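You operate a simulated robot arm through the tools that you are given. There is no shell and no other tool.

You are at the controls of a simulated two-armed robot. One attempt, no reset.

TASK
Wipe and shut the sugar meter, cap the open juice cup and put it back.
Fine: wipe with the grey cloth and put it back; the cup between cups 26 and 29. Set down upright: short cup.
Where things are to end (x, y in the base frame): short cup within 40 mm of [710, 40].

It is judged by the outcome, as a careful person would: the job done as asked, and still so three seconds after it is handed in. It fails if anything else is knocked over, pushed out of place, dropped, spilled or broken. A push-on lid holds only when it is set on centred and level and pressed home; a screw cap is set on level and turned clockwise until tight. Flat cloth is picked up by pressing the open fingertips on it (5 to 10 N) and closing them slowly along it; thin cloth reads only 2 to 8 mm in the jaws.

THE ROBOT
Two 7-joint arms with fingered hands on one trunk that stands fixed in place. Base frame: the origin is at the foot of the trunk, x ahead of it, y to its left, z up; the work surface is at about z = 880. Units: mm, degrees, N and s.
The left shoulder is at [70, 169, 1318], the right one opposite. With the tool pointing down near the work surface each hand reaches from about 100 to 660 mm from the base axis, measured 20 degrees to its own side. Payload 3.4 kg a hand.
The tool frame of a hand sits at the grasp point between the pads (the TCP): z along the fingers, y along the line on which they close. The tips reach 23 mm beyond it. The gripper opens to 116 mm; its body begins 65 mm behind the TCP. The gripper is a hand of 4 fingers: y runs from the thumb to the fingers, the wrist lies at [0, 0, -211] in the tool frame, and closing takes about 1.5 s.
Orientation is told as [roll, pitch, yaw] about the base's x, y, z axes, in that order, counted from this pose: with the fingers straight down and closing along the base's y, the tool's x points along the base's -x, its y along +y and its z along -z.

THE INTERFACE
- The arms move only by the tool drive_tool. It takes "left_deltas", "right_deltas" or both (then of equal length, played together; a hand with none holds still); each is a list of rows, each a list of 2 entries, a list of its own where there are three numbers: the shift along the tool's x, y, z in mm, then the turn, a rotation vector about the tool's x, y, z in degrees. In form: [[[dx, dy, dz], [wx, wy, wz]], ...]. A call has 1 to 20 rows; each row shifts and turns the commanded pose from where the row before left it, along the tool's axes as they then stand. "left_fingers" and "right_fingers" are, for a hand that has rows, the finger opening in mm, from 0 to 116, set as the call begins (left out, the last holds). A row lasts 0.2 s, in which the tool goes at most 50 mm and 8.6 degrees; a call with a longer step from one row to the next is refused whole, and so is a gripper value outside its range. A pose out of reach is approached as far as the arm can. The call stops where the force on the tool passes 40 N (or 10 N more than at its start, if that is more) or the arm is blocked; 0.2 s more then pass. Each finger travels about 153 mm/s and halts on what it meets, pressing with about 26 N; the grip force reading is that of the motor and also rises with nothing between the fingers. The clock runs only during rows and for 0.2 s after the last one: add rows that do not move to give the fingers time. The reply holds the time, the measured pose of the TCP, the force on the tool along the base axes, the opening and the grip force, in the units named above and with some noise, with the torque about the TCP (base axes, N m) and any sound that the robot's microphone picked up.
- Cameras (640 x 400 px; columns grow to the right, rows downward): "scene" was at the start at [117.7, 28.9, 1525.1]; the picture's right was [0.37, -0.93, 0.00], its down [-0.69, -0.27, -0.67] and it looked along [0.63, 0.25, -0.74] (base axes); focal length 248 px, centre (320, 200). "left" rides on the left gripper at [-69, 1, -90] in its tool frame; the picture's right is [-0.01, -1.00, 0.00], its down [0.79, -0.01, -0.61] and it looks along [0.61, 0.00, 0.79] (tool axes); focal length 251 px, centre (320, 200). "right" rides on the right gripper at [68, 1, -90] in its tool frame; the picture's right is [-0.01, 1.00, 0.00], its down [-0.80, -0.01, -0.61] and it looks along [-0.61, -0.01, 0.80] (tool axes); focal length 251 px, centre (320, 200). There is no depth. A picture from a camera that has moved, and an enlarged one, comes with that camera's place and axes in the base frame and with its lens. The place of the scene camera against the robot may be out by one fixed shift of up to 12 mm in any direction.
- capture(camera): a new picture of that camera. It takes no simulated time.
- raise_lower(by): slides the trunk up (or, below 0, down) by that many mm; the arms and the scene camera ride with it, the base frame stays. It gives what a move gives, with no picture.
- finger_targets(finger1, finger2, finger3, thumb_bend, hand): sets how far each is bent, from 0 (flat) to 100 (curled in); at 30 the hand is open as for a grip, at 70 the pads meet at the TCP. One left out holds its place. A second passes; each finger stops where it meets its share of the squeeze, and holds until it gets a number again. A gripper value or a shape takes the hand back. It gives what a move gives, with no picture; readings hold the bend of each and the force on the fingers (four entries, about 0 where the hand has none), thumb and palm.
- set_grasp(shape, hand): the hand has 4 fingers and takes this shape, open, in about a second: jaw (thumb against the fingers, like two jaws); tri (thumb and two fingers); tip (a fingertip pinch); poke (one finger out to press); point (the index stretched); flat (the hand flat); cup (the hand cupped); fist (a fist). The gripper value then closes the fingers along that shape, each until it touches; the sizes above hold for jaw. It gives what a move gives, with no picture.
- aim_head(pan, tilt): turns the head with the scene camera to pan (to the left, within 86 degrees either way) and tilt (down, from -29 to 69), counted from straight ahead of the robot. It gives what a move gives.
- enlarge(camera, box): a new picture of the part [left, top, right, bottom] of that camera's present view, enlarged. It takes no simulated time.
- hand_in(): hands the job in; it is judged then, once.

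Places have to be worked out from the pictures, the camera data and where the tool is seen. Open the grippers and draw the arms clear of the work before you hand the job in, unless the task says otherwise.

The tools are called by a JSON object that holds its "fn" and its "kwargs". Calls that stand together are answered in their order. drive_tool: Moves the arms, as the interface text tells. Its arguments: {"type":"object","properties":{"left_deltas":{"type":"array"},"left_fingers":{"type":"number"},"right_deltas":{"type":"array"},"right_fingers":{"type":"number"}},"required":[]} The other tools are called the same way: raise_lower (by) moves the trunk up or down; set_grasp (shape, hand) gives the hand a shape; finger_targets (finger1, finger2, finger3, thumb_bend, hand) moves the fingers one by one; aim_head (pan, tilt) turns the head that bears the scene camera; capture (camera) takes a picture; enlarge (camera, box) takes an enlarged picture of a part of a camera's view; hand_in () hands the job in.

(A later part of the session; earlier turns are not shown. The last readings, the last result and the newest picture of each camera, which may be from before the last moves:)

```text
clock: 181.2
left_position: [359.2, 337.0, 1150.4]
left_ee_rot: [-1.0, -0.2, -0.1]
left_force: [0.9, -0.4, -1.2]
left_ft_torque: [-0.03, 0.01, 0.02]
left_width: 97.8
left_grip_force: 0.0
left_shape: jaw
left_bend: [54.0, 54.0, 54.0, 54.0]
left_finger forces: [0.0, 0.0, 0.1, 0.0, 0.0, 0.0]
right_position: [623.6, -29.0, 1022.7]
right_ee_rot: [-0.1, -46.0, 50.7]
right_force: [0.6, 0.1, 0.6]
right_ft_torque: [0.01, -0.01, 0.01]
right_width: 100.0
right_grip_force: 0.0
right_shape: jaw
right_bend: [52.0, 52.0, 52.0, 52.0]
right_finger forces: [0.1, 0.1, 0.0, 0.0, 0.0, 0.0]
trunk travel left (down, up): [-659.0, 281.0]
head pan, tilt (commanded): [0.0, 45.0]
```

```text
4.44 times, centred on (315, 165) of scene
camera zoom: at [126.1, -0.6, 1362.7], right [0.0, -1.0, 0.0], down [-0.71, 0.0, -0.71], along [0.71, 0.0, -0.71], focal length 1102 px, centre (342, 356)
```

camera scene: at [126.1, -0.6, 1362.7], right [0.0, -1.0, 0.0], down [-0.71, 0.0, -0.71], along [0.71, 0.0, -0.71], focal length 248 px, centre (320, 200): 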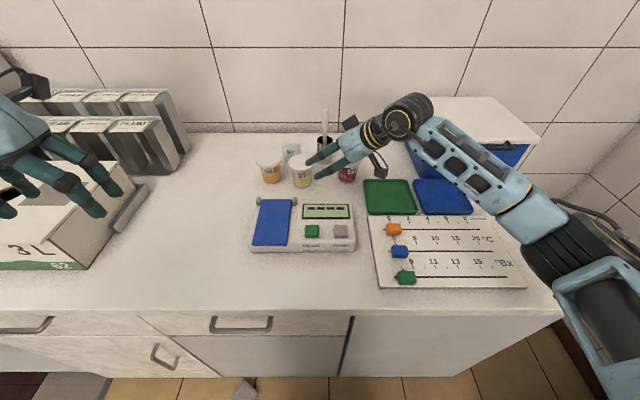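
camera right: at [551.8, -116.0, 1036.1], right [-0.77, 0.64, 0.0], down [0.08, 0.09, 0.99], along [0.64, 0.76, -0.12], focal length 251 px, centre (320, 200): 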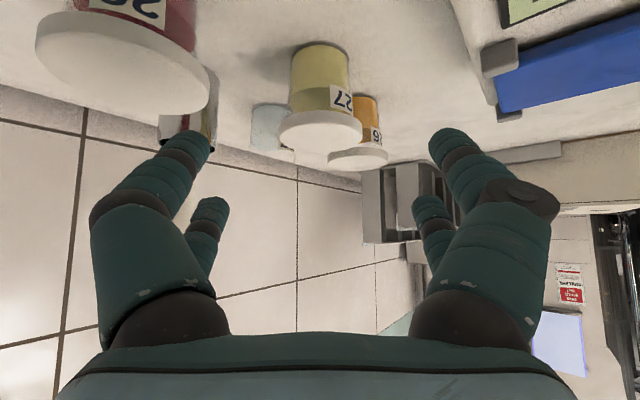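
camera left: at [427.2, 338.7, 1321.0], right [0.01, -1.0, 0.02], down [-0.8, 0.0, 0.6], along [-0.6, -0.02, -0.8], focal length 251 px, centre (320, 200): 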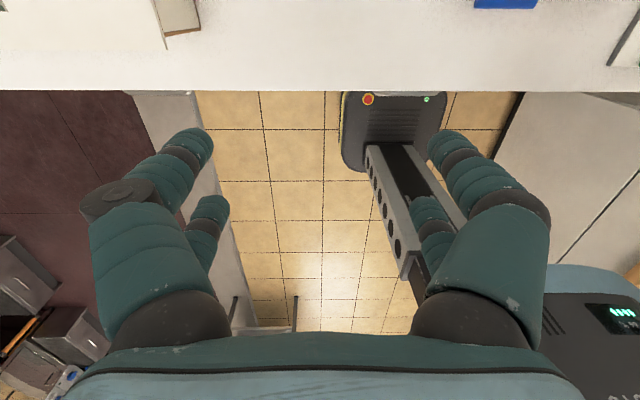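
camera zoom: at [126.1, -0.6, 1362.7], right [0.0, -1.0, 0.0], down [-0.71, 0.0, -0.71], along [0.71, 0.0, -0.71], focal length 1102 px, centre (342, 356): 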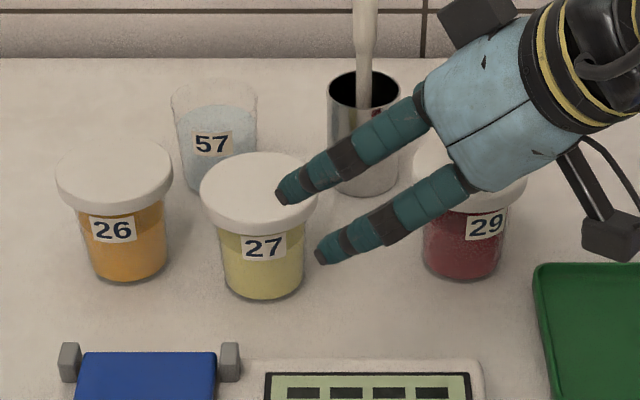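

Cup 29 is upright. I'll raise the right hand well clear and compare cup 29's place with before.

{"fn": "drive_tool", "kwargs": {"right_deltas": [[[-25, 0, -25], [0, 0, 0]], [[-25, 0, -25], [0, 0, 0]], [[-25, 0, -25], [0, 0, 0]], [[0, -20, -35], [0, 0, 0]], [[0, -20, -35], [0, 0, 0]], [[0, -20, -35], [0, 0, 0]], [[0, 0, 0], [0, 0, 0]]]}}

{"fn": "capture", "kwargs": {"camera": "scene"}}

{"fn": "enlarge", "kwargs": {"camera": "scene", "box": [240, 110, 370, 210]}}

```text
clock: 182.8
left_position: [360.1, 336.6, 1151.1]
left_ee_rot: [-0.9, -0.3, -0.2]
left_force: [0.1, -0.3, 0.2]
left_ft_torque: [0.03, 0.04, -0.02]
left_width: 98.0
left_grip_force: 0.2
left_shape: jaw
left_bend: [54.0, 54.0, 54.0, 54.0]
left_finger forces: [0.1, 0.0, 0.1, 0.0, 0.1, 0.1]
right_position: [622.0, -127.2, 1200.7]
right_ee_rot: [-0.3, -46.1, 51.0]
right_force: [0.4, -0.5, -0.1]
right_ft_torque: [0.01, 0.0, 0.02]
right_width: 99.8
right_grip_force: 0.0
right_shape: jaw
right_bend: [52.0, 52.0, 52.0, 52.0]
right_finger forces: [0.1, 0.0, 0.1, 0.1, 0.0, 0.0]
trunk travel left (down, up): [-659.0, 281.0]
head pan, tilt (commanded): [0.0, 45.0]
```

```text
taken
camera scene: at [125.9, -0.3, 1362.8], right [0.0, -1.0, 0.0], down [-0.71, 0.0, -0.71], along [0.71, 0.0, -0.71], focal length 248 px, centre (320, 200)
```

scene: 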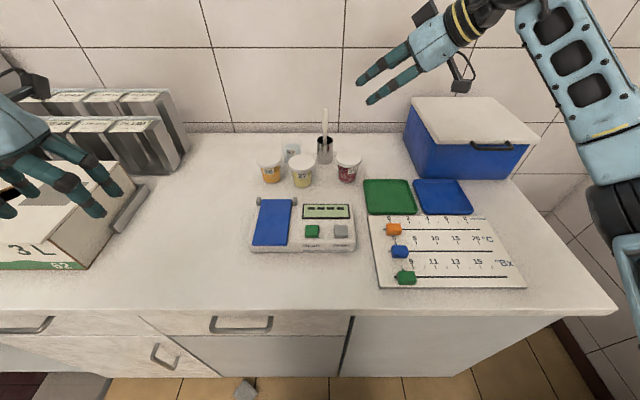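

```text
4.00 times, centred on (305, 160) of scene
camera zoom: at [125.9, -0.3, 1362.8], right [0.0, -1.0, 0.0], down [-0.71, 0.0, -0.71], along [0.71, 0.0, -0.71], focal length 992 px, centre (380, 360)
```

zoom: 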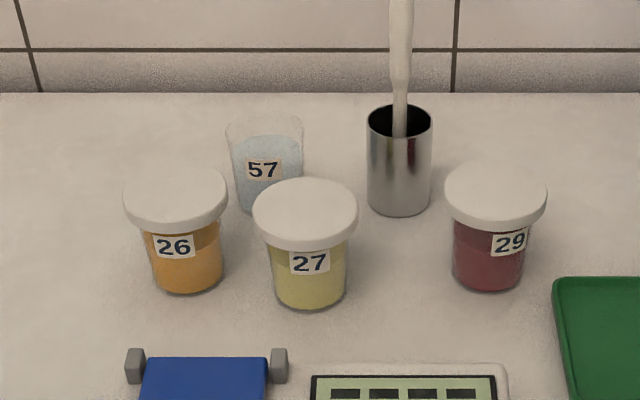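

Comparing views, cup 29 seems to have been nudged (likely by a knuckle while withdrawing). I'll raise the trunk to −100 to reproduce an earlier viewpoint exactly and compare pixel positions.

{"fn": "raise_lower", "kwargs": {"by": 66}}

{"fn": "enlarge", "kwargs": {"camera": "scene", "box": [220, 120, 420, 290]}}

{"fn": "enlarge", "kwargs": {"camera": "scene", "box": [260, 130, 370, 220]}}

```text
clock: 183.9
left_position: [360.5, 337.3, 1216.4]
left_ee_rot: [-0.9, -0.4, -0.2]
left_force: [0.0, -0.2, -0.5]
left_ft_torque: [-0.02, -0.01, 0.02]
left_width: 98.0
left_grip_force: 0.1
left_shape: jaw
left_bend: [54.0, 54.0, 54.0, 54.0]
left_finger forces: [0.0, 0.0, 0.0, 0.0, 0.0, 0.0]
right_position: [621.4, -128.1, 1267.0]
right_ee_rot: [-0.3, -46.1, 50.8]
right_force: [-0.1, -0.3, 0.1]
right_ft_torque: [-0.02, 0.0, 0.0]
right_width: 99.9
right_grip_force: 0.0
right_shape: jaw
right_bend: [52.0, 52.0, 52.0, 52.0]
right_finger forces: [0.1, 0.0, 0.0, 0.1, 0.1, 0.0]
trunk travel left (down, up): [-725.0, 215.0]
head pan, tilt (commanded): [0.0, 45.0]
```

```text
2.35 times, centred on (320, 205) of scene
camera zoom: at [125.8, -0.6, 1428.8], right [0.0, -1.0, 0.0], down [-0.71, 0.0, -0.71], along [0.71, 0.0, -0.71], focal length 583 px, centre (320, 188)
```

zoom: 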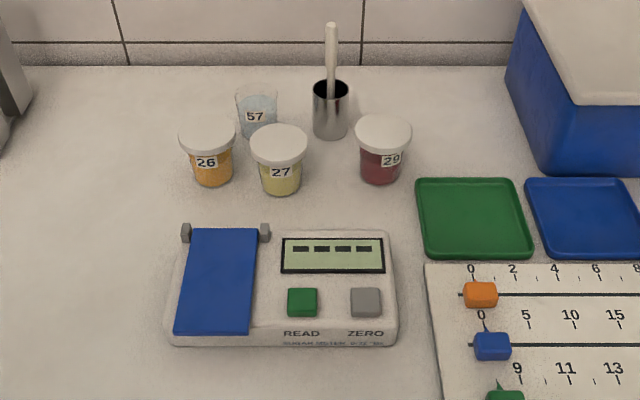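

```text
4.44 times, centred on (315, 175) of scene
camera zoom: at [125.8, -0.6, 1428.8], right [0.0, -1.0, 0.0], down [-0.71, 0.0, -0.71], along [0.71, 0.0, -0.71], focal length 1102 px, centre (342, 311)
```

zoom: 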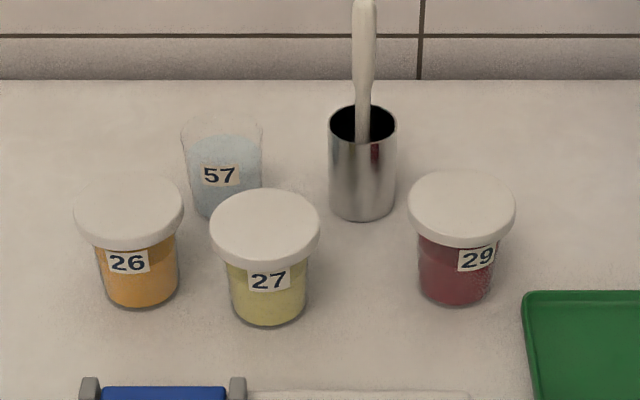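

Cup 29 has shifted about 17 mm toward −y (its label also turned). I need to slide it back gently. I'll look at the "flat" hand shape as a possible pusher.

{"fn": "set_grasp", "kwargs": {"shape": "flat", "hand": "right"}}

{"fn": "capture", "kwargs": {"camera": "right"}}

{"fn": "enlarge", "kwargs": {"camera": "scene", "box": [330, 0, 480, 130]}}

```text
clock: 184.8
left_position: [358.7, 337.2, 1215.9]
left_ee_rot: [-0.9, -0.4, -0.1]
left_force: [0.7, 0.2, -0.2]
left_ft_torque: [0.0, -0.01, 0.0]
left_width: 97.9
left_grip_force: 0.2
left_shape: jaw
left_bend: [54.0, 54.0, 54.0, 54.0]
left_finger forces: [0.0, 0.1, 0.0, 0.1, 0.0, 0.0]
right_position: [621.8, -128.2, 1266.4]
right_ee_rot: [-0.3, -46.0, 50.8]
right_force: [0.2, -0.8, -0.6]
right_ft_torque: [0.0, 0.01, 0.0]
right_width: 0.0
right_grip_force: 0.0
right_shape: flat
right_bend: [0.0, 0.0, 0.0, 0.0]
right_finger forces: [0.2, 0.1, 0.1, 0.0, 0.1, 0.0]
trunk travel left (down, up): [-725.0, 215.0]
head pan, tilt (commanded): [0.0, 45.0]
```

```text
taken
camera right: at [549.4, -212.9, 1280.2], right [-0.77, 0.64, 0.0], down [0.07, 0.09, 0.99], along [0.64, 0.76, -0.11], focal length 251 px, centre (320, 200)
```

right: 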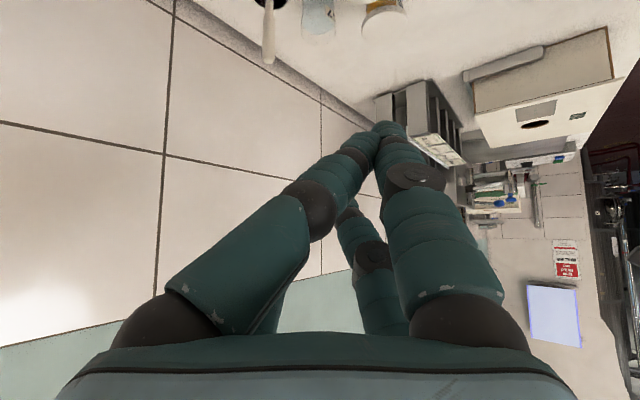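

```text
3.08 times, centred on (405, 65) of scene
camera zoom: at [125.6, -0.6, 1428.8], right [0.0, -1.0, 0.0], down [-0.71, 0.0, -0.71], along [0.71, 0.0, -0.71], focal length 763 px, centre (58, 615)
```

zoom: 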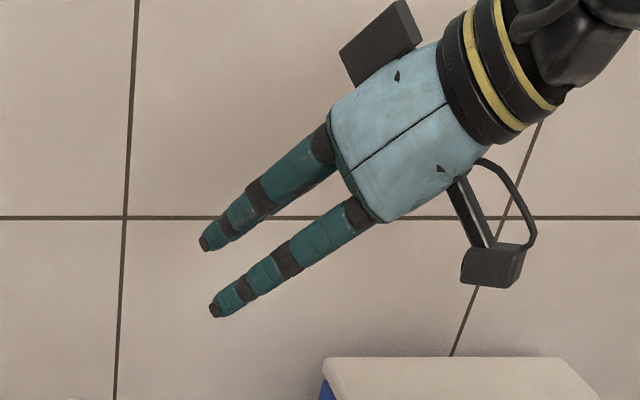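

The flat hand makes a straight paddle on its +y side. I'll orient the right hand to point forward (yaw 0, pitch about −58°, twisted +25° so the lower digits lead), at height, before positioning it to the right of cup 29.

{"fn": "drive_tool", "kwargs": {"right_deltas": [[[0, 0, 0], [0, -6, 0]], [[0, 0, 0], [0, -6, 0]], [[0, 0, 0], [6.15, 0, 3.85]], [[0, 0, 0], [6.15, 0, 3.85]], [[0, 0, 0], [6.15, 0, 3.85]], [[0, 0, 0], [6.15, 0, 3.85]], [[0, 0, 0], [6.15, 0, 3.85]], [[0, 0, 0], [6.15, 0, 3.85]], [[0, 0, 0], [6.15, 0, 3.85]], [[0, 0, 0], [0, 0, 8.3]], [[0, 0, 0], [0, 0, 8.3]], [[0, 0, 0], [0, 0, 8.3]], [[0, 0, 0], [0, 0, 0]]]}}

{"fn": "capture", "kwargs": {"camera": "right"}}

{"fn": "capture", "kwargs": {"camera": "scene"}}

```text
clock: 187.6
left_position: [359.0, 336.7, 1216.5]
left_ee_rot: [-0.9, -0.4, -0.1]
left_force: [0.5, 0.6, 0.4]
left_ft_torque: [0.0, 0.04, -0.01]
left_width: 98.1
left_grip_force: 0.1
left_shape: jaw
left_bend: [54.0, 54.0, 54.0, 54.0]
left_finger forces: [0.0, 0.0, 0.0, 0.0, 0.0, 0.1]
right_position: [622.7, -127.7, 1267.3]
right_ee_rot: [34.3, -50.3, -41.7]
right_force: [-0.1, -0.3, -0.9]
right_ft_torque: [0.02, 0.0, -0.02]
right_width: 0.0
right_grip_force: 0.0
right_shape: flat
right_bend: [0.0, 0.0, 0.0, 0.0]
right_finger forces: [0.0, 0.1, 0.0, 0.1, 0.0, 0.1]
trunk travel left (down, up): [-725.0, 215.0]
head pan, tilt (commanded): [0.0, 45.0]
```

```text
taken
camera right: at [512.8, -97.5, 1262.1], right [0.23, 0.9, 0.37], down [-0.14, -0.34, 0.93], along [0.96, -0.26, 0.05], focal length 251 px, centre (320, 200)
```

right: 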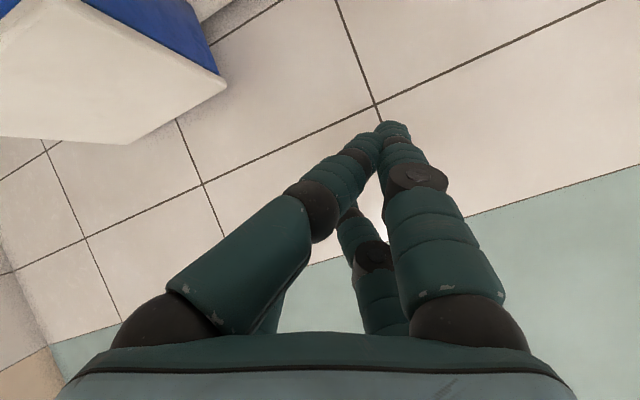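

```text
taken
camera scene: at [125.6, -0.8, 1428.8], right [0.0, -1.0, 0.0], down [-0.71, 0.0, -0.71], along [0.71, 0.0, -0.71], focal length 248 px, centre (320, 200)
```

scene: 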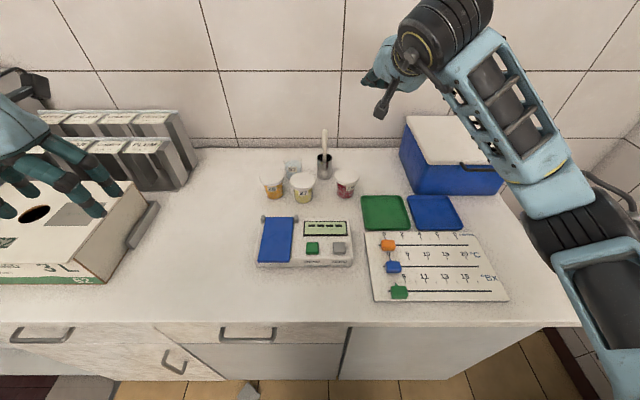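

Orientation is as planned. Move to the right of cup 29, still above lid height, and look.

{"fn": "drive_tool", "kwargs": {"right_deltas": [[[17.3, -18.5, 27.5], [0, 0, 0]], [[17.3, -18.5, 27.5], [0, 0, 0]], [[17.3, -18.5, 27.5], [0, 0, 0]], [[17.3, -18.5, 27.5], [0, 0, 0]], [[17.3, -18.5, 27.5], [0, 0, 0]], [[17.3, -18.5, 27.5], [0, 0, 0]], [[0, 0, 0], [0, 0, 0]]]}}

{"fn": "capture", "kwargs": {"camera": "right"}}

{"fn": "capture", "kwargs": {"camera": "scene"}}

```text
clock: 189.2
left_position: [359.2, 337.5, 1216.9]
left_ee_rot: [-0.9, -0.4, -0.1]
left_force: [0.5, 0.7, -0.5]
left_ft_torque: [0.01, 0.01, -0.03]
left_width: 97.7
left_grip_force: 0.1
left_shape: jaw
left_bend: [54.0, 54.0, 54.0, 54.0]
left_finger forces: [0.0, 0.0, 0.0, 0.1, 0.0, 0.0]
right_position: [686.2, -184.3, 1059.4]
right_ee_rot: [34.1, -50.5, -41.5]
right_force: [0.6, 0.5, 0.4]
right_ft_torque: [0.0, 0.01, -0.03]
right_width: 0.0
right_grip_force: 0.1
right_shape: flat
right_bend: [0.0, 0.0, 0.0, 0.0]
right_finger forces: [0.0, 0.0, 0.0, 0.0, 0.0, 0.1]
trunk travel left (down, up): [-725.0, 215.0]
head pan, tilt (commanded): [0.0, 45.0]
```

```text
taken
camera right: at [577.0, -154.2, 1053.9], right [0.23, 0.9, 0.36], down [-0.14, -0.34, 0.93], along [0.96, -0.26, 0.05], focal length 251 px, centre (320, 200)
```

right: 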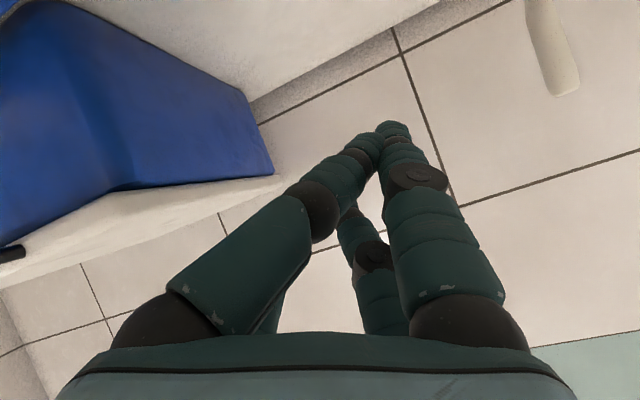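

```text
taken
camera scene: at [125.5, -0.1, 1428.8], right [0.0, -1.0, 0.0], down [-0.71, 0.0, -0.71], along [0.71, 0.0, -0.71], focal length 248 px, centre (320, 200)
```

scene: 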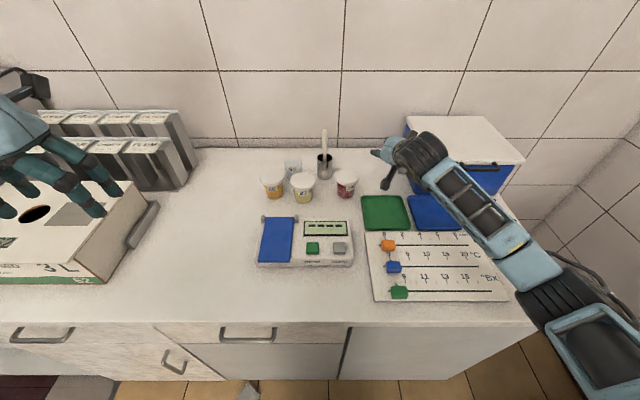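

I'll raise the trunk by 100 first (keeps the right elbow clear of the counter edge), then lower the hand with the arm beside cup 29.

{"fn": "raise_lower", "kwargs": {"by": 100}}

{"fn": "drive_tool", "kwargs": {"right_deltas": [[[27, -12.5, 18.5], [0, 0, 0]], [[27, -12.5, 18.5], [0, 0, 0]], [[27, -12.5, 18.5], [0, 0, 0]], [[27, -12.5, 18.5], [0, 0, 0]], [[0, 0, 0], [0, 0, 0]]]}}

{"fn": "capture", "kwargs": {"camera": "right"}}

{"fn": "capture", "kwargs": {"camera": "scene"}}

```text
clock: 190.5
left_position: [358.3, 336.9, 1315.2]
left_ee_rot: [-1.0, -0.4, -0.1]
left_force: [-0.3, 0.3, 0.5]
left_ft_torque: [-0.01, 0.02, 0.0]
left_width: 97.9
left_grip_force: 0.0
left_shape: jaw
left_bend: [54.0, 54.0, 54.0, 54.0]
left_finger forces: [0.0, 0.0, 0.0, 0.0, 0.1, 0.0]
right_position: [685.6, -183.6, 1158.9]
right_ee_rot: [34.3, -50.6, -41.6]
right_force: [-0.1, -0.4, 0.2]
right_ft_torque: [-0.02, 0.0, -0.01]
right_width: 0.0
right_grip_force: 0.0
right_shape: flat
right_bend: [0.0, 0.0, 0.0, 0.0]
right_finger forces: [0.0, 0.0, 0.1, 0.0, 0.1, 0.0]
trunk travel left (down, up): [-825.0, 115.0]
head pan, tilt (commanded): [0.0, 45.0]
```

```text
clock: 191.7
left_position: [359.7, 337.3, 1315.5]
left_ee_rot: [-0.9, -0.4, 0.0]
left_force: [0.5, 0.1, 0.8]
left_ft_torque: [0.0, -0.04, 0.04]
left_width: 97.9
left_grip_force: 0.1
left_shape: jaw
left_bend: [54.0, 54.0, 54.0, 54.0]
left_finger forces: [0.0, 0.0, 0.0, 0.0, 0.1, 0.0]
right_position: [706.5, -201.8, 1043.4]
right_ee_rot: [33.4, -49.6, -40.5]
right_force: [-0.5, -1.1, 0.2]
right_ft_torque: [0.04, -0.01, -0.02]
right_width: 0.0
right_grip_force: 0.0
right_shape: flat
right_bend: [0.0, 0.0, 0.0, 0.0]
right_finger forces: [0.0, 0.1, 0.1, 0.0, 0.0, 0.0]
right hand out of reach, approached as far as the arm can: row 3, 4
trunk travel left (down, up): [-825.0, 115.0]
head pan, tilt (commanded): [0.0, 45.0]
```

```text
taken
camera right: at [597.7, -172.6, 1039.2], right [0.23, 0.9, 0.36], down [-0.12, -0.35, 0.93], along [0.97, -0.25, 0.03], focal length 251 px, centre (320, 200)
```

right: 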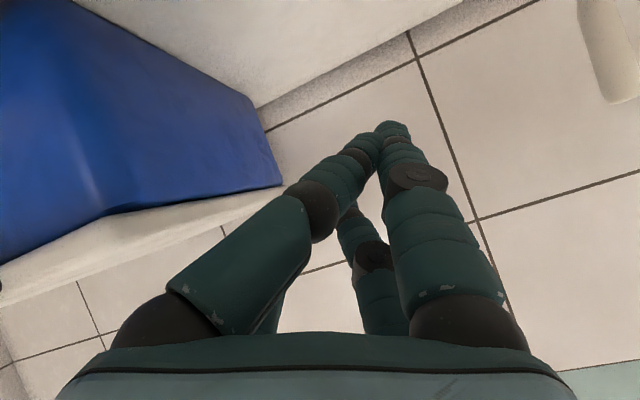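

```text
taken
camera scene: at [125.4, -0.5, 1528.8], right [0.0, -1.0, 0.0], down [-0.71, 0.0, -0.71], along [0.71, 0.0, -0.71], focal length 248 px, centre (320, 200)
```

scene: 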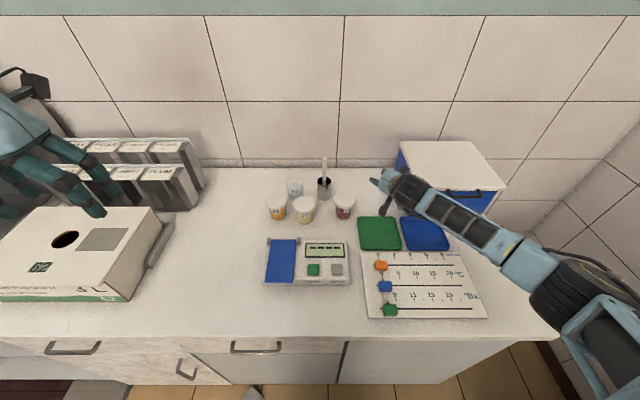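

It ran out of reach and drifted. I'll move back up and inward a little, then use the trunk (−95) to bring the hand down instead.

{"fn": "drive_tool", "kwargs": {"right_deltas": [[[5.3, 16.3, -25], [0, 0, 0]], [[0, 0, 0], [0, 0, 0]]]}}

{"fn": "raise_lower", "kwargs": {"by": -95}}

{"fn": "capture", "kwargs": {"camera": "right"}}

{"fn": "enlarge", "kwargs": {"camera": "scene", "box": [260, 110, 430, 240]}}

```text
clock: 192.3
left_position: [358.9, 337.4, 1316.9]
left_ee_rot: [-0.8, -0.3, -0.1]
left_force: [0.2, -0.1, 0.9]
left_ft_torque: [0.05, 0.0, 0.03]
left_width: 97.8
left_grip_force: 0.0
left_shape: jaw
left_bend: [54.0, 54.0, 54.0, 54.0]
left_finger forces: [0.0, 0.1, 0.0, 0.1, 0.0, 0.0]
right_position: [694.7, -192.7, 1067.1]
right_ee_rot: [33.7, -50.0, -40.7]
right_force: [0.6, -1.2, -0.1]
right_ft_torque: [0.0, -0.04, 0.0]
right_width: 0.0
right_grip_force: 0.1
right_shape: flat
right_bend: [0.0, 0.0, 0.0, 0.0]
right_finger forces: [0.0, 0.1, 0.0, 0.0, 0.0, 0.1]
right hand out of reach, approached as far as the arm can: row 1
trunk travel left (down, up): [-825.0, 115.0]
head pan, tilt (commanded): [0.0, 45.0]
```

```text
clock: 193.6
left_position: [358.9, 337.0, 1220.7]
left_ee_rot: [-0.9, -0.4, -0.1]
left_force: [-0.1, -0.1, -0.1]
left_ft_torque: [0.02, -0.02, 0.02]
left_width: 98.1
left_grip_force: 0.1
left_shape: jaw
left_bend: [54.0, 54.0, 54.0, 54.0]
left_finger forces: [0.0, 0.0, 0.0, 0.0, 0.0, 0.0]
right_position: [695.1, -192.0, 972.0]
right_ee_rot: [33.7, -49.8, -40.7]
right_force: [0.3, -0.5, -0.1]
right_ft_torque: [-0.02, 0.01, 0.04]
right_width: 0.0
right_grip_force: 0.0
right_shape: flat
right_bend: [0.0, 0.0, 0.0, 0.0]
right_finger forces: [0.1, 0.1, 0.0, 0.0, 0.0, 0.1]
trunk travel left (down, up): [-730.0, 210.0]
head pan, tilt (commanded): [0.0, 45.0]
```

```text
taken
camera right: at [585.6, -163.4, 968.4], right [0.23, 0.9, 0.36], down [-0.13, -0.34, 0.93], along [0.97, -0.26, 0.04], focal length 251 px, centre (320, 200)
```

right: 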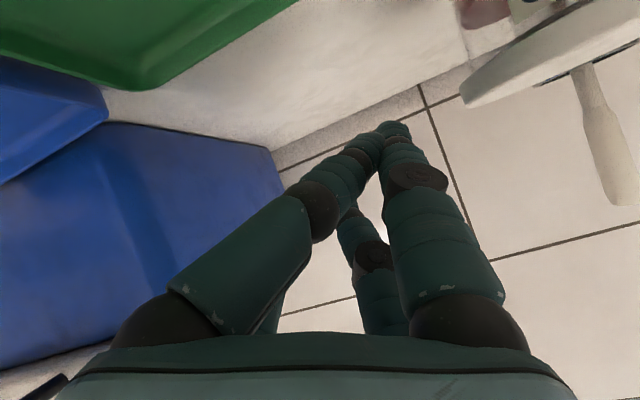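

```text
3.08 times, centred on (345, 175) of scene
camera zoom: at [125.6, -0.6, 1433.8], right [0.0, -1.0, 0.0], down [-0.71, 0.0, -0.71], along [0.71, 0.0, -0.71], focal length 763 px, centre (243, 277)
```

zoom: 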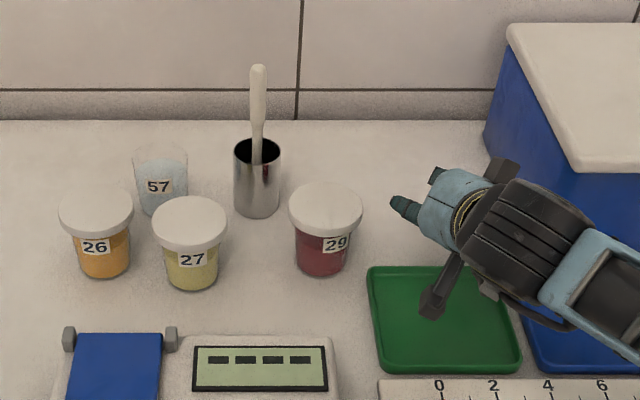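

Good view: the hand is to the right of cup 29. I'll lower it by 48 mm there.

{"fn": "drive_tool", "kwargs": {"right_deltas": [[[12.3, -5.7, 8.5], [0, 0, 0]], [[12.3, -5.7, 8.5], [0, 0, 0]], [[10, -4.6, 6.9], [0, 0, 0]], [[0, 0, 0], [0, 0, 0]]]}}

{"fn": "capture", "kwargs": {"camera": "right"}}

{"fn": "enlarge", "kwargs": {"camera": "scene", "box": [260, 110, 430, 240]}}

```text
clock: 194.6
left_position: [358.8, 336.8, 1222.3]
left_ee_rot: [-0.9, -0.4, -0.1]
left_force: [-1.3, 0.4, -1.4]
left_ft_torque: [0.0, -0.01, -0.01]
left_width: 97.8
left_grip_force: 0.1
left_shape: jaw
left_bend: [54.0, 54.0, 54.0, 54.0]
left_finger forces: [0.1, 0.1, 0.0, 0.0, 0.0, 0.0]
right_position: [708.2, -203.0, 941.1]
right_ee_rot: [33.1, -49.4, -40.1]
right_force: [-0.3, 0.2, -0.8]
right_ft_torque: [0.01, -0.03, 0.03]
right_width: 0.4
right_grip_force: 0.1
right_shape: flat
right_bend: [0.0, 0.0, 0.0, 0.0]
right_finger forces: [0.0, 0.0, 0.1, 0.0, 0.0, 0.0]
right hand out of reach, approached as far as the arm can: row 1, 2, 3
trunk travel left (down, up): [-730.0, 210.0]
head pan, tilt (commanded): [0.0, 45.0]
```

```text
taken
camera right: at [598.4, -175.1, 937.8], right [0.22, 0.9, 0.36], down [-0.12, -0.35, 0.93], along [0.97, -0.25, 0.03], focal length 251 px, centre (320, 200)
```

right: 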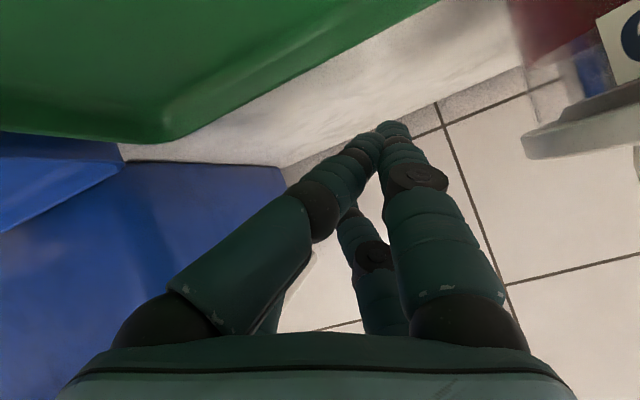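

```text
3.08 times, centred on (345, 175) of scene
camera zoom: at [125.6, -0.5, 1433.8], right [0.0, -1.0, 0.0], down [-0.71, 0.0, -0.71], along [0.71, 0.0, -0.71], focal length 763 px, centre (243, 277)
```

zoom: 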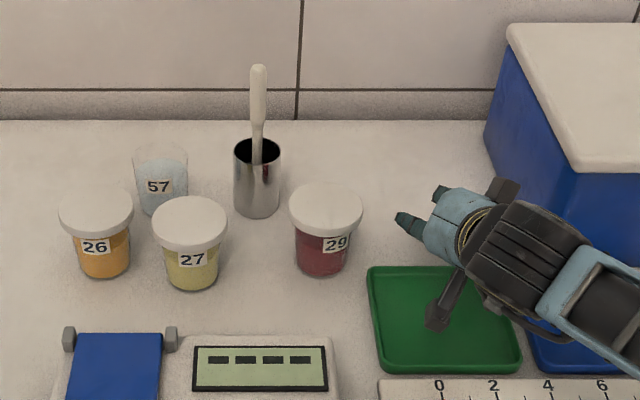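

I'll use the trunk for the last 20 mm down, then approach cup 29 from the right in steps.

{"fn": "raise_lower", "kwargs": {"by": -20}}

{"fn": "drive_tool", "kwargs": {"right_deltas": [[[6.3, 13.6, 0], [0, 0, 0]], [[6.3, 13.6, 0], [0, 0, 0]], [[0, 0, 0], [0, 0, 0]]]}}

{"fn": "capture", "kwargs": {"camera": "right"}}

{"fn": "enlarge", "kwargs": {"camera": "scene", "box": [260, 110, 430, 240]}}

```text
clock: 195.3
left_position: [358.6, 336.5, 1201.1]
left_ee_rot: [-1.0, -0.4, -0.1]
left_force: [0.1, 0.2, -0.4]
left_ft_torque: [0.01, 0.02, 0.02]
left_width: 98.1
left_grip_force: 0.0
left_shape: jaw
left_bend: [54.0, 54.0, 54.0, 54.0]
left_finger forces: [0.0, 0.1, 0.0, 0.0, 0.0, 0.1]
right_position: [708.3, -203.6, 920.7]
right_ee_rot: [33.3, -49.3, -40.1]
right_force: [0.8, 0.5, 0.1]
right_ft_torque: [0.0, 0.0, 0.0]
right_width: 0.0
right_grip_force: 0.1
right_shape: flat
right_bend: [0.0, 0.0, 0.0, 0.0]
right_finger forces: [0.0, 0.0, 0.1, 0.0, 0.0, 0.1]
trunk travel left (down, up): [-710.0, 230.0]
head pan, tilt (commanded): [0.0, 45.0]
```

```text
clock: 196.1
left_position: [358.4, 336.2, 1201.5]
left_ee_rot: [-0.9, -0.3, -0.1]
left_force: [0.5, -0.6, -0.2]
left_ft_torque: [0.04, -0.02, 0.01]
left_width: 97.7
left_grip_force: 0.0
left_shape: jaw
left_bend: [54.0, 54.0, 54.0, 54.0]
left_finger forces: [0.1, 0.0, 0.1, 0.0, 0.0, 0.1]
right_position: [712.5, -179.2, 925.2]
right_ee_rot: [32.9, -49.0, -39.5]
right_force: [-0.4, -0.4, -0.1]
right_ft_torque: [0.0, -0.02, 0.01]
right_width: 0.0
right_grip_force: 0.1
right_shape: flat
right_bend: [0.0, 0.0, 0.0, 0.0]
right_finger forces: [0.0, 0.0, 0.0, 0.0, 0.1, 0.0]
right hand out of reach, approached as far as the arm can: row 2
trunk travel left (down, up): [-710.0, 230.0]
head pan, tilt (commanded): [0.0, 45.0]
```

```text
taken
camera right: at [602.6, -150.1, 923.6], right [0.22, 0.9, 0.36], down [-0.1, -0.35, 0.93], along [0.97, -0.25, 0.02], focal length 251 px, centre (320, 200)
```

right: 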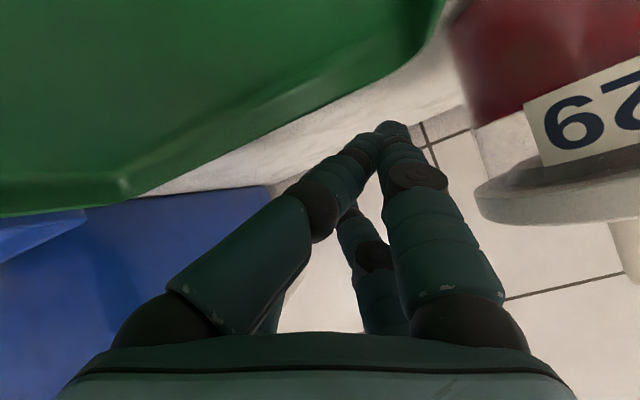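

```text
3.08 times, centred on (345, 175) of scene
camera zoom: at [125.5, -0.9, 1413.8], right [0.0, -1.0, 0.0], down [-0.71, 0.0, -0.71], along [0.71, 0.0, -0.71], focal length 763 px, centre (243, 277)
```

zoom: 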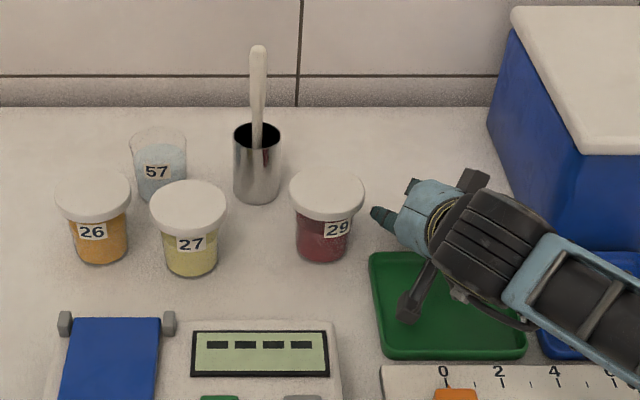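

Near the reach limit in x; I'll pull back 15 mm in x while continuing toward the cup.

{"fn": "drive_tool", "kwargs": {"right_deltas": [[[7.3, 3.2, -5.5], [0, 0, 0]], [[7.3, 3.2, -5.5], [0, 0, 0]], [[0, 0, 0], [0, 0, 0]]]}}

{"fn": "capture", "kwargs": {"camera": "right"}}

{"fn": "enlarge", "kwargs": {"camera": "scene", "box": [290, 130, 400, 220]}}

```text
clock: 196.9
left_position: [359.2, 336.6, 1201.4]
left_ee_rot: [-1.0, -0.4, 0.0]
left_force: [-0.4, 0.5, -0.4]
left_ft_torque: [-0.01, 0.01, 0.01]
left_width: 98.0
left_grip_force: 0.0
left_shape: jaw
left_bend: [54.0, 54.0, 54.0, 54.0]
left_finger forces: [0.0, 0.0, 0.0, 0.0, 0.0, 0.0]
right_position: [709.3, -175.4, 932.2]
right_ee_rot: [32.9, -49.0, -39.5]
right_force: [-0.1, -0.2, 0.8]
right_ft_torque: [0.0, 0.01, -0.01]
right_width: 0.0
right_grip_force: 0.1
right_shape: flat
right_bend: [0.0, 0.0, 0.0, 0.0]
right_finger forces: [0.2, 0.0, 0.1, 0.1, 0.0, 0.0]
right hand out of reach, approached as far as the arm can: row 1, 2
trunk travel left (down, up): [-710.0, 230.0]
head pan, tilt (commanded): [0.0, 45.0]
```

```text
taken
camera right: at [598.6, -146.5, 931.0], right [0.22, 0.9, 0.36], down [-0.11, -0.35, 0.93], along [0.97, -0.25, 0.02], focal length 251 px, centre (320, 200)
```

right: 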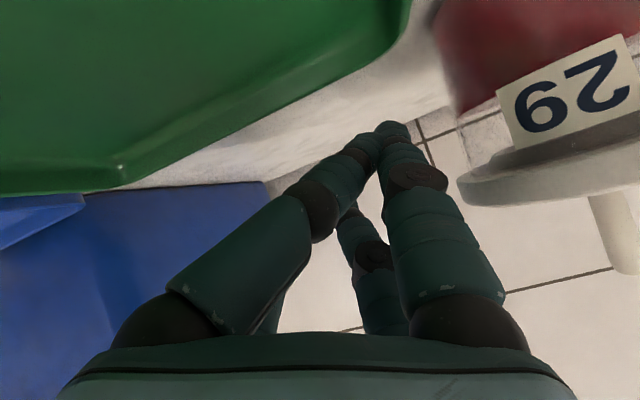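

```text
4.44 times, centred on (345, 175) of scene
camera zoom: at [125.8, -0.5, 1413.8], right [0.0, -1.0, 0.0], down [-0.71, 0.0, -0.71], along [0.71, 0.0, -0.71], focal length 1102 px, centre (209, 311)
```

zoom: 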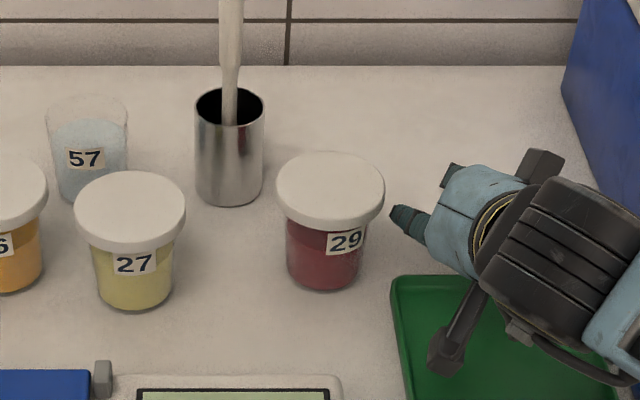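

The arm is at a wrist limit in this orientation. I'll retreat upward and return to the comfortable orientation (yaw about 50°, tilt 45°), where the left fingertip of the closed hand can push the cup straight in +y.

{"fn": "drive_tool", "kwargs": {"right_deltas": [[[-25, 8, -17.2], [0, 0, 0]], [[-25, 8, -17.2], [0, 0, 0]], [[-25, 8, -17.2], [0, 0, 0]], [[-15, 0, -30], [0, 0, 0]], [[0, 0, 0], [0, 0, -8.3]], [[0, 0, 0], [0, 0, -8.3]], [[0, 0, 0], [0, 0, -8.3]], [[0, 0, 0], [-6.2, 0, -3.9]], [[0, 0, 0], [-6.2, 0, -3.9]], [[0, 0, 0], [-6.2, 0, -3.9]], [[0, 0, 0], [-6.2, 0, -3.9]], [[0, 0, 0], [-6.2, 0, -3.9]], [[0, 0, 0], [-6.2, 0, -3.9]], [[0, 0, 0], [-6.2, 0, -3.9]], [[0, 0, 0], [0, 6, 0]], [[0, 0, 0], [0, 6, 0]], [[0, 0, 0], [0, 0, 0]]]}}

{"fn": "set_grasp", "kwargs": {"shape": "jaw", "hand": "right"}}

{"fn": "capture", "kwargs": {"camera": "scene"}}

```text
clock: 200.5
left_position: [359.0, 336.4, 1202.1]
left_ee_rot: [-0.8, -0.4, -0.2]
left_force: [0.2, -0.4, 1.3]
left_ft_torque: [-0.02, 0.03, 0.01]
left_width: 97.8
left_grip_force: 0.0
left_shape: jaw
left_bend: [54.0, 54.0, 54.0, 54.0]
left_finger forces: [0.0, 0.0, 0.1, 0.0, 0.0, 0.1]
right_position: [689.0, -191.7, 1054.2]
right_ee_rot: [1.0, -45.5, 51.1]
right_force: [-0.4, 0.3, 0.5]
right_ft_torque: [0.02, 0.01, 0.01]
right_width: 0.0
right_grip_force: 0.1
right_shape: flat
right_bend: [0.0, 0.0, 0.0, 0.0]
right_finger forces: [0.0, 0.1, 0.0, 0.1, 0.0, 0.0]
trunk travel left (down, up): [-710.0, 230.0]
head pan, tilt (commanded): [0.0, 45.0]
```

```text
clock: 201.4
left_position: [360.3, 335.3, 1201.5]
left_ee_rot: [-0.9, -0.3, -0.1]
left_force: [-0.1, 0.2, 0.1]
left_ft_torque: [0.03, 0.02, 0.0]
left_width: 97.8
left_grip_force: 0.1
left_shape: jaw
left_bend: [54.0, 54.0, 54.0, 54.0]
left_finger forces: [0.0, 0.0, 0.0, 0.1, 0.0, 0.1]
right_position: [689.3, -191.5, 1054.8]
right_ee_rot: [1.1, -45.5, 51.0]
right_force: [0.3, 0.2, -0.4]
right_ft_torque: [0.0, -0.03, 0.01]
right_width: 116.0
right_grip_force: 0.0
right_shape: jaw
right_bend: [30.0, 30.0, 30.0, 30.0]
right_finger forces: [0.0, 0.1, 0.0, 0.0, 0.1, 0.1]
trunk travel left (down, up): [-710.0, 230.0]
head pan, tilt (commanded): [0.0, 45.0]
```

```text
taken
camera scene: at [125.7, -0.5, 1413.8], right [0.0, -1.0, 0.0], down [-0.71, 0.0, -0.71], along [0.71, 0.0, -0.71], focal length 248 px, centre (320, 200)
```

scene: 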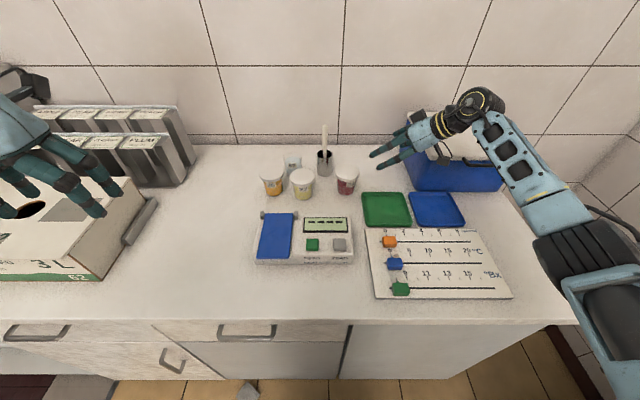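

Now close the fingers and lower toward the right side of cup 29.

{"fn": "drive_tool", "kwargs": {"right_deltas": [[[17.7, -1.3, 27.1], [0, 0, 0]], [[17.7, -1.3, 27.1], [0, 0, 0]], [[17.7, -1.3, 27.1], [0, 0, 0]], [[0, 0, 0], [0, 0, 0]], [[0, 0, 0], [0, 0, 0]]], "right_fingers": 0}}

{"fn": "capture", "kwargs": {"camera": "right"}}

{"fn": "enlarge", "kwargs": {"camera": "scene", "box": [290, 120, 420, 230]}}

```text
clock: 202.6
left_position: [358.9, 337.1, 1200.7]
left_ee_rot: [-0.9, -0.5, -0.2]
left_force: [-0.3, -0.3, 0.4]
left_ft_torque: [-0.02, -0.01, -0.04]
left_width: 98.2
left_grip_force: 0.1
left_shape: jaw
left_bend: [54.0, 54.0, 54.0, 54.0]
left_finger forces: [0.0, 0.0, 0.1, 0.1, 0.1, 0.1]
right_position: [703.9, -176.9, 959.6]
right_ee_rot: [1.1, -45.5, 51.0]
right_force: [0.2, -0.3, -1.0]
right_ft_torque: [0.01, -0.02, 0.01]
right_width: 0.2
right_grip_force: 26.7
right_shape: jaw
right_bend: [62.0, 62.0, 62.0, 62.0]
right_finger forces: [0.0, 0.0, 0.1, 0.0, 0.0, 0.0]
trunk travel left (down, up): [-710.0, 230.0]
head pan, tilt (commanded): [0.0, 45.0]
```

```text
taken
camera right: at [634.2, -264.3, 974.3], right [-0.78, 0.62, 0.02], down [0.09, 0.09, 0.99], along [0.62, 0.78, -0.12], focal length 251 px, centre (320, 200)
```

right: 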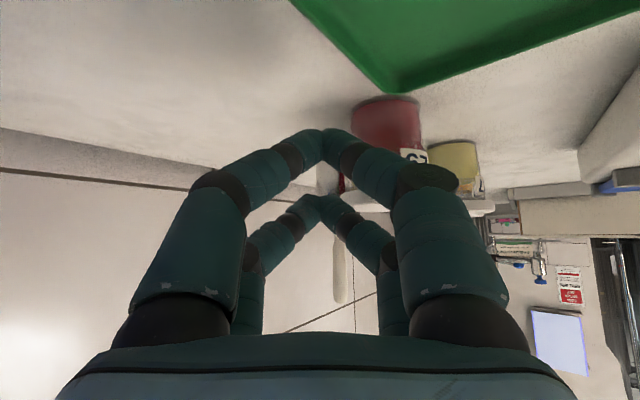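

```text
3.64 times, centred on (355, 175) of scene
camera zoom: at [125.6, -0.6, 1413.8], right [0.0, -1.0, 0.0], down [-0.71, 0.0, -0.71], along [0.71, 0.0, -0.71], focal length 901 px, centre (193, 291)
```

zoom: 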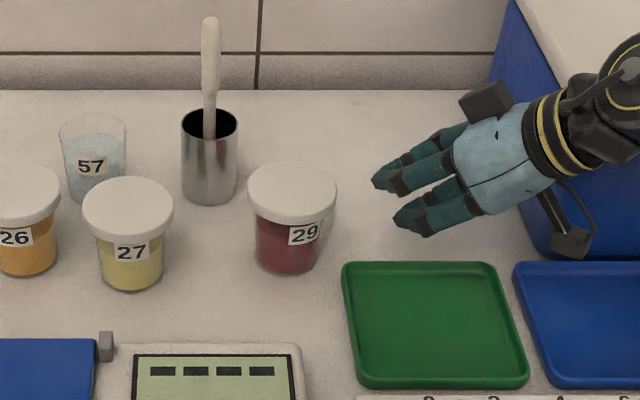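

Positioned well. Lower 44 mm to push height.

{"fn": "drive_tool", "kwargs": {"right_deltas": [[[12, 0, 11.8], [0, 0, 0]], [[12, 0, 11.8], [0, 0, 0]], [[7.4, 0, 7.2], [0, 0, 0]], [[0, 0, 0], [0, 0, 0]]]}}

{"fn": "capture", "kwargs": {"camera": "right"}}

{"fn": "enlarge", "kwargs": {"camera": "scene", "box": [290, 120, 420, 230]}}

```text
clock: 203.6
left_position: [356.5, 337.9, 1202.8]
left_ee_rot: [-1.0, -0.5, -0.1]
left_force: [0.7, -0.4, -0.1]
left_ft_torque: [-0.04, -0.01, 0.0]
left_width: 97.8
left_grip_force: 0.0
left_shape: jaw
left_bend: [54.0, 54.0, 54.0, 54.0]
left_finger forces: [0.0, 0.0, 0.0, 0.0, 0.1, 0.0]
right_position: [704.8, -173.6, 921.7]
right_ee_rot: [0.7, -45.9, 51.2]
right_force: [14.1, 1.1, 28.1]
right_ft_torque: [0.0, 0.11, 0.01]
right_width: 0.0
right_grip_force: 25.8
right_shape: jaw
right_bend: [64.0, 62.0, 62.0, 62.0]
right_finger forces: [0.0, 0.0, 0.0, 0.0, 0.0, 0.0]
trunk travel left (down, up): [-710.0, 230.0]
head pan, tilt (commanded): [0.0, 45.0]
```

```text
taken
camera right: at [635.4, -262.0, 934.3], right [-0.78, 0.62, 0.01], down [0.08, 0.08, 0.99], along [0.62, 0.78, -0.12], focal length 251 px, centre (320, 200)
```

right: 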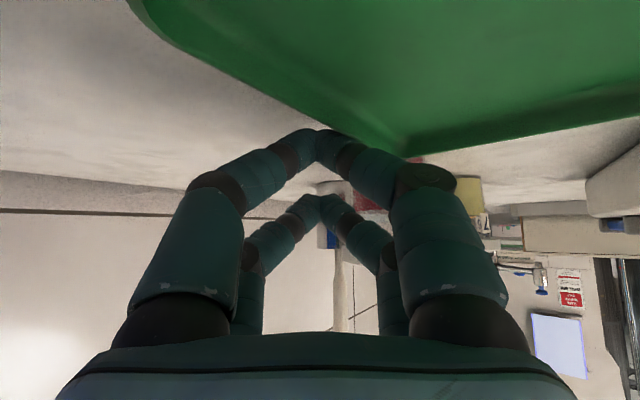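

```text
3.64 times, centred on (355, 175) of scene
camera zoom: at [123.2, 1.2, 1414.5], right [0.0, -1.0, 0.0], down [-0.71, 0.0, -0.71], along [0.71, 0.0, -0.71], focal length 901 px, centre (193, 291)
```

zoom: 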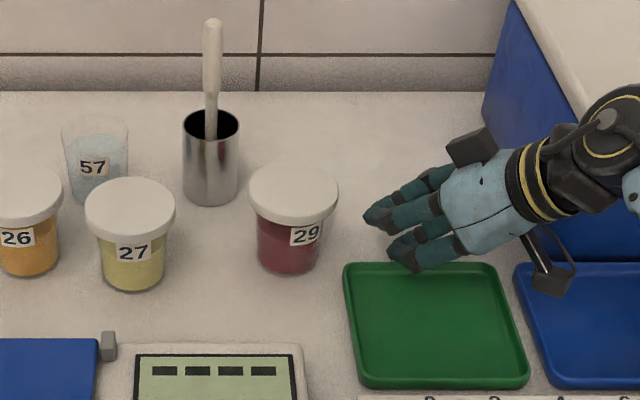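

The lower knuckle touched the green tray's rim. I'll raise 10 mm straight away.

{"fn": "drive_tool", "kwargs": {"right_deltas": [[[-3.5, 0, -3.5], [0, 0, 0]], [[-3.5, 0, -3.5], [0, 0, 0]], [[0, 0, 0], [0, 0, 0]]]}}

{"fn": "enlarge", "kwargs": {"camera": "scene", "box": [290, 120, 420, 230]}}

```text
clock: 204.4
left_position: [359.1, 336.7, 1201.1]
left_ee_rot: [-0.9, -0.4, -0.1]
left_force: [0.1, 0.1, 0.5]
left_ft_torque: [-0.03, -0.01, 0.03]
left_width: 97.6
left_grip_force: 0.0
left_shape: jaw
left_bend: [54.0, 54.0, 54.0, 54.0]
left_finger forces: [0.0, 0.0, 0.0, 0.0, 0.1, 0.0]
right_position: [704.4, -177.0, 923.6]
right_ee_rot: [1.1, -45.3, 51.0]
right_force: [2.7, 0.1, 3.5]
right_ft_torque: [0.0, -0.06, 0.01]
right_width: 0.0
right_grip_force: 26.2
right_shape: jaw
right_bend: [63.0, 62.0, 62.0, 62.0]
right_finger forces: [0.0, 0.0, 0.1, 0.0, 0.1, 0.1]
trunk travel left (down, up): [-710.0, 230.0]
head pan, tilt (commanded): [0.0, 45.0]
```

```text
3.64 times, centred on (355, 175) of scene
camera zoom: at [125.4, -0.5, 1413.6], right [0.0, -1.0, 0.0], down [-0.71, 0.0, -0.71], along [0.71, 0.0, -0.71], focal length 901 px, centre (193, 291)
```

zoom: 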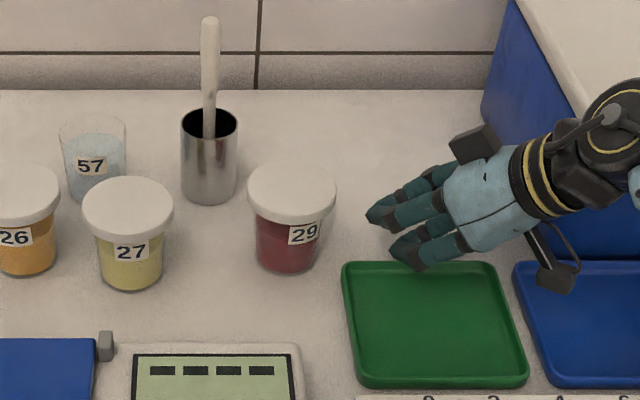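

The tray is unmoved. I'll raise 4 mm more and then advance in +y toward cup 29.

{"fn": "drive_tool", "kwargs": {"right_deltas": [[[-2.8, 0, -2.8], [0, 0, 0]], [[-5.5, 6.3, 5.5], [0, 0, 0]], [[-5.5, 6.3, 5.5], [0, 0, 0]], [[0, 0, 0], [0, 0, 0]]]}}

{"fn": "enlarge", "kwargs": {"camera": "scene", "box": [290, 120, 420, 230]}}

```text
clock: 205.4
left_position: [358.6, 336.4, 1202.3]
left_ee_rot: [-0.9, -0.4, -0.1]
left_force: [0.9, 0.0, 0.2]
left_ft_torque: [0.0, 0.04, -0.02]
left_width: 98.1
left_grip_force: 0.0
left_shape: jaw
left_bend: [54.0, 54.0, 54.0, 54.0]
left_finger forces: [0.0, 0.1, 0.1, 0.0, 0.0, 0.0]
right_position: [704.4, -156.0, 930.2]
right_ee_rot: [1.2, -45.5, 51.0]
right_force: [0.1, -0.9, -0.3]
right_ft_torque: [0.0, -0.03, 0.0]
right_width: 0.1
right_grip_force: 26.0
right_shape: jaw
right_bend: [62.0, 62.0, 62.0, 62.0]
right_finger forces: [0.0, 0.0, 0.0, 0.0, 0.0, 0.0]
trunk travel left (down, up): [-710.0, 230.0]
head pan, tilt (commanded): [0.0, 45.0]
```

```text
3.64 times, centred on (355, 175) of scene
camera zoom: at [125.5, -0.8, 1413.8], right [0.0, -1.0, 0.0], down [-0.71, 0.0, -0.71], along [0.71, 0.0, -0.71], focal length 901 px, centre (193, 291)
```

zoom: 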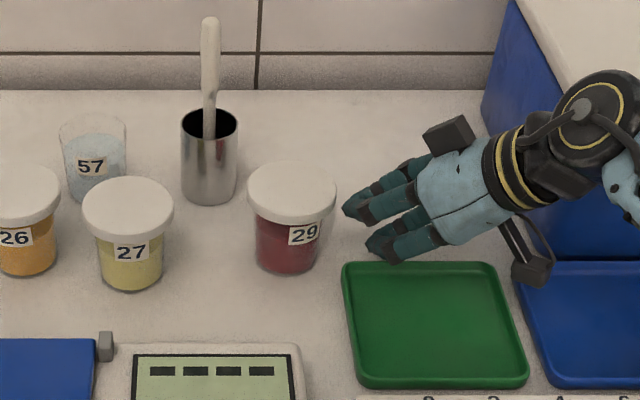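

{"fn": "drive_tool", "kwargs": {"right_deltas": [[[-0.6, 3.1, 4.8], [0, 0, 0]], [[-2.7, 3.1, 2.8], [0, 0, 0]], [[-2.7, 3.1, 2.8], [0, 0, 0]], [[0, 0, 0], [0, 0, 0]]]}}

{"fn": "enlarge", "kwargs": {"camera": "scene", "box": [290, 120, 420, 230]}}

```text
clock: 206.4
left_position: [358.2, 336.2, 1202.0]
left_ee_rot: [-0.9, -0.4, -0.1]
left_force: [0.9, 0.1, -0.3]
left_ft_torque: [-0.02, -0.03, 0.01]
left_width: 98.0
left_grip_force: 0.0
left_shape: jaw
left_bend: [54.0, 54.0, 54.0, 54.0]
left_finger forces: [0.1, 0.1, 0.1, 0.0, 0.0, 0.1]
right_position: [704.2, -141.6, 927.5]
right_ee_rot: [1.0, -45.5, 51.1]
right_force: [0.6, -1.4, 0.3]
right_ft_torque: [-0.02, 0.01, 0.01]
right_width: 0.0
right_grip_force: 26.0
right_shape: jaw
right_bend: [62.0, 62.0, 62.0, 62.0]
right_finger forces: [0.0, 0.3, 0.0, 0.0, 0.0, 0.1]
trunk travel left (down, up): [-710.0, 230.0]
head pan, tilt (commanded): [0.0, 45.0]
```

```text
3.64 times, centred on (355, 175) of scene
camera zoom: at [125.7, -0.7, 1413.8], right [0.0, -1.0, 0.0], down [-0.71, 0.0, -0.71], along [0.71, 0.0, -0.71], focal length 901 px, centre (193, 291)
```

zoom: 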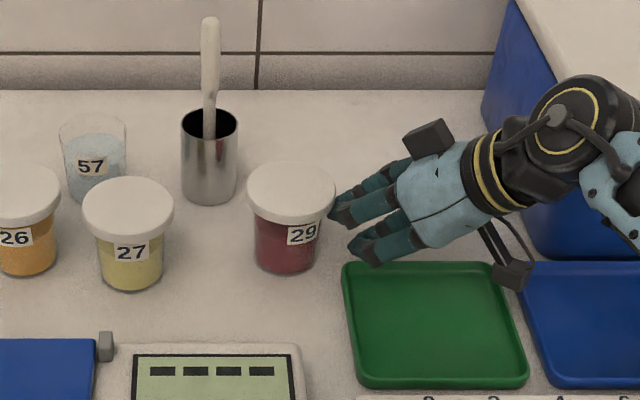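

Contact is just starting. Push gently 8 mm and check.

{"fn": "drive_tool", "kwargs": {"right_deltas": [[[-1.5, 1.7, 1.5], [0, 0, 0]], [[-1.5, 1.7, 1.5], [0, 0, 0]], [[-1.5, 1.7, 1.5], [0, 0, 0]], [[0, 0, 0], [0, 0, 0]]]}}

{"fn": "enlarge", "kwargs": {"camera": "scene", "box": [290, 120, 420, 230]}}

```text
clock: 207.4
left_position: [359.6, 336.1, 1202.3]
left_ee_rot: [-1.0, -0.5, -0.2]
left_force: [-0.1, -0.8, 0.3]
left_ft_torque: [0.01, 0.03, 0.0]
left_width: 97.6
left_grip_force: 0.1
left_shape: jaw
left_bend: [54.0, 54.0, 54.0, 54.0]
left_finger forces: [0.0, 0.1, 0.0, 0.0, 0.1, 0.1]
right_position: [703.9, -132.7, 928.3]
right_ee_rot: [1.2, -45.5, 51.2]
right_force: [0.0, 0.1, -1.1]
right_ft_torque: [0.02, 0.02, 0.02]
right_width: 0.1
right_grip_force: 26.2
right_shape: jaw
right_bend: [62.0, 62.0, 62.0, 62.0]
right_finger forces: [0.0, 0.5, 0.0, 0.0, 0.0, 0.1]
trunk travel left (down, up): [-710.0, 230.0]
head pan, tilt (commanded): [0.0, 45.0]
```

```text
3.64 times, centred on (355, 175) of scene
camera zoom: at [125.6, -0.7, 1413.8], right [0.0, -1.0, 0.0], down [-0.71, 0.0, -0.71], along [0.71, 0.0, -0.71], focal length 901 px, centre (193, 291)
```

zoom: 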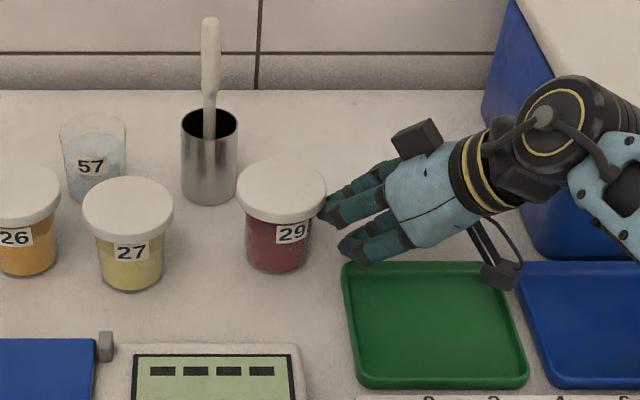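

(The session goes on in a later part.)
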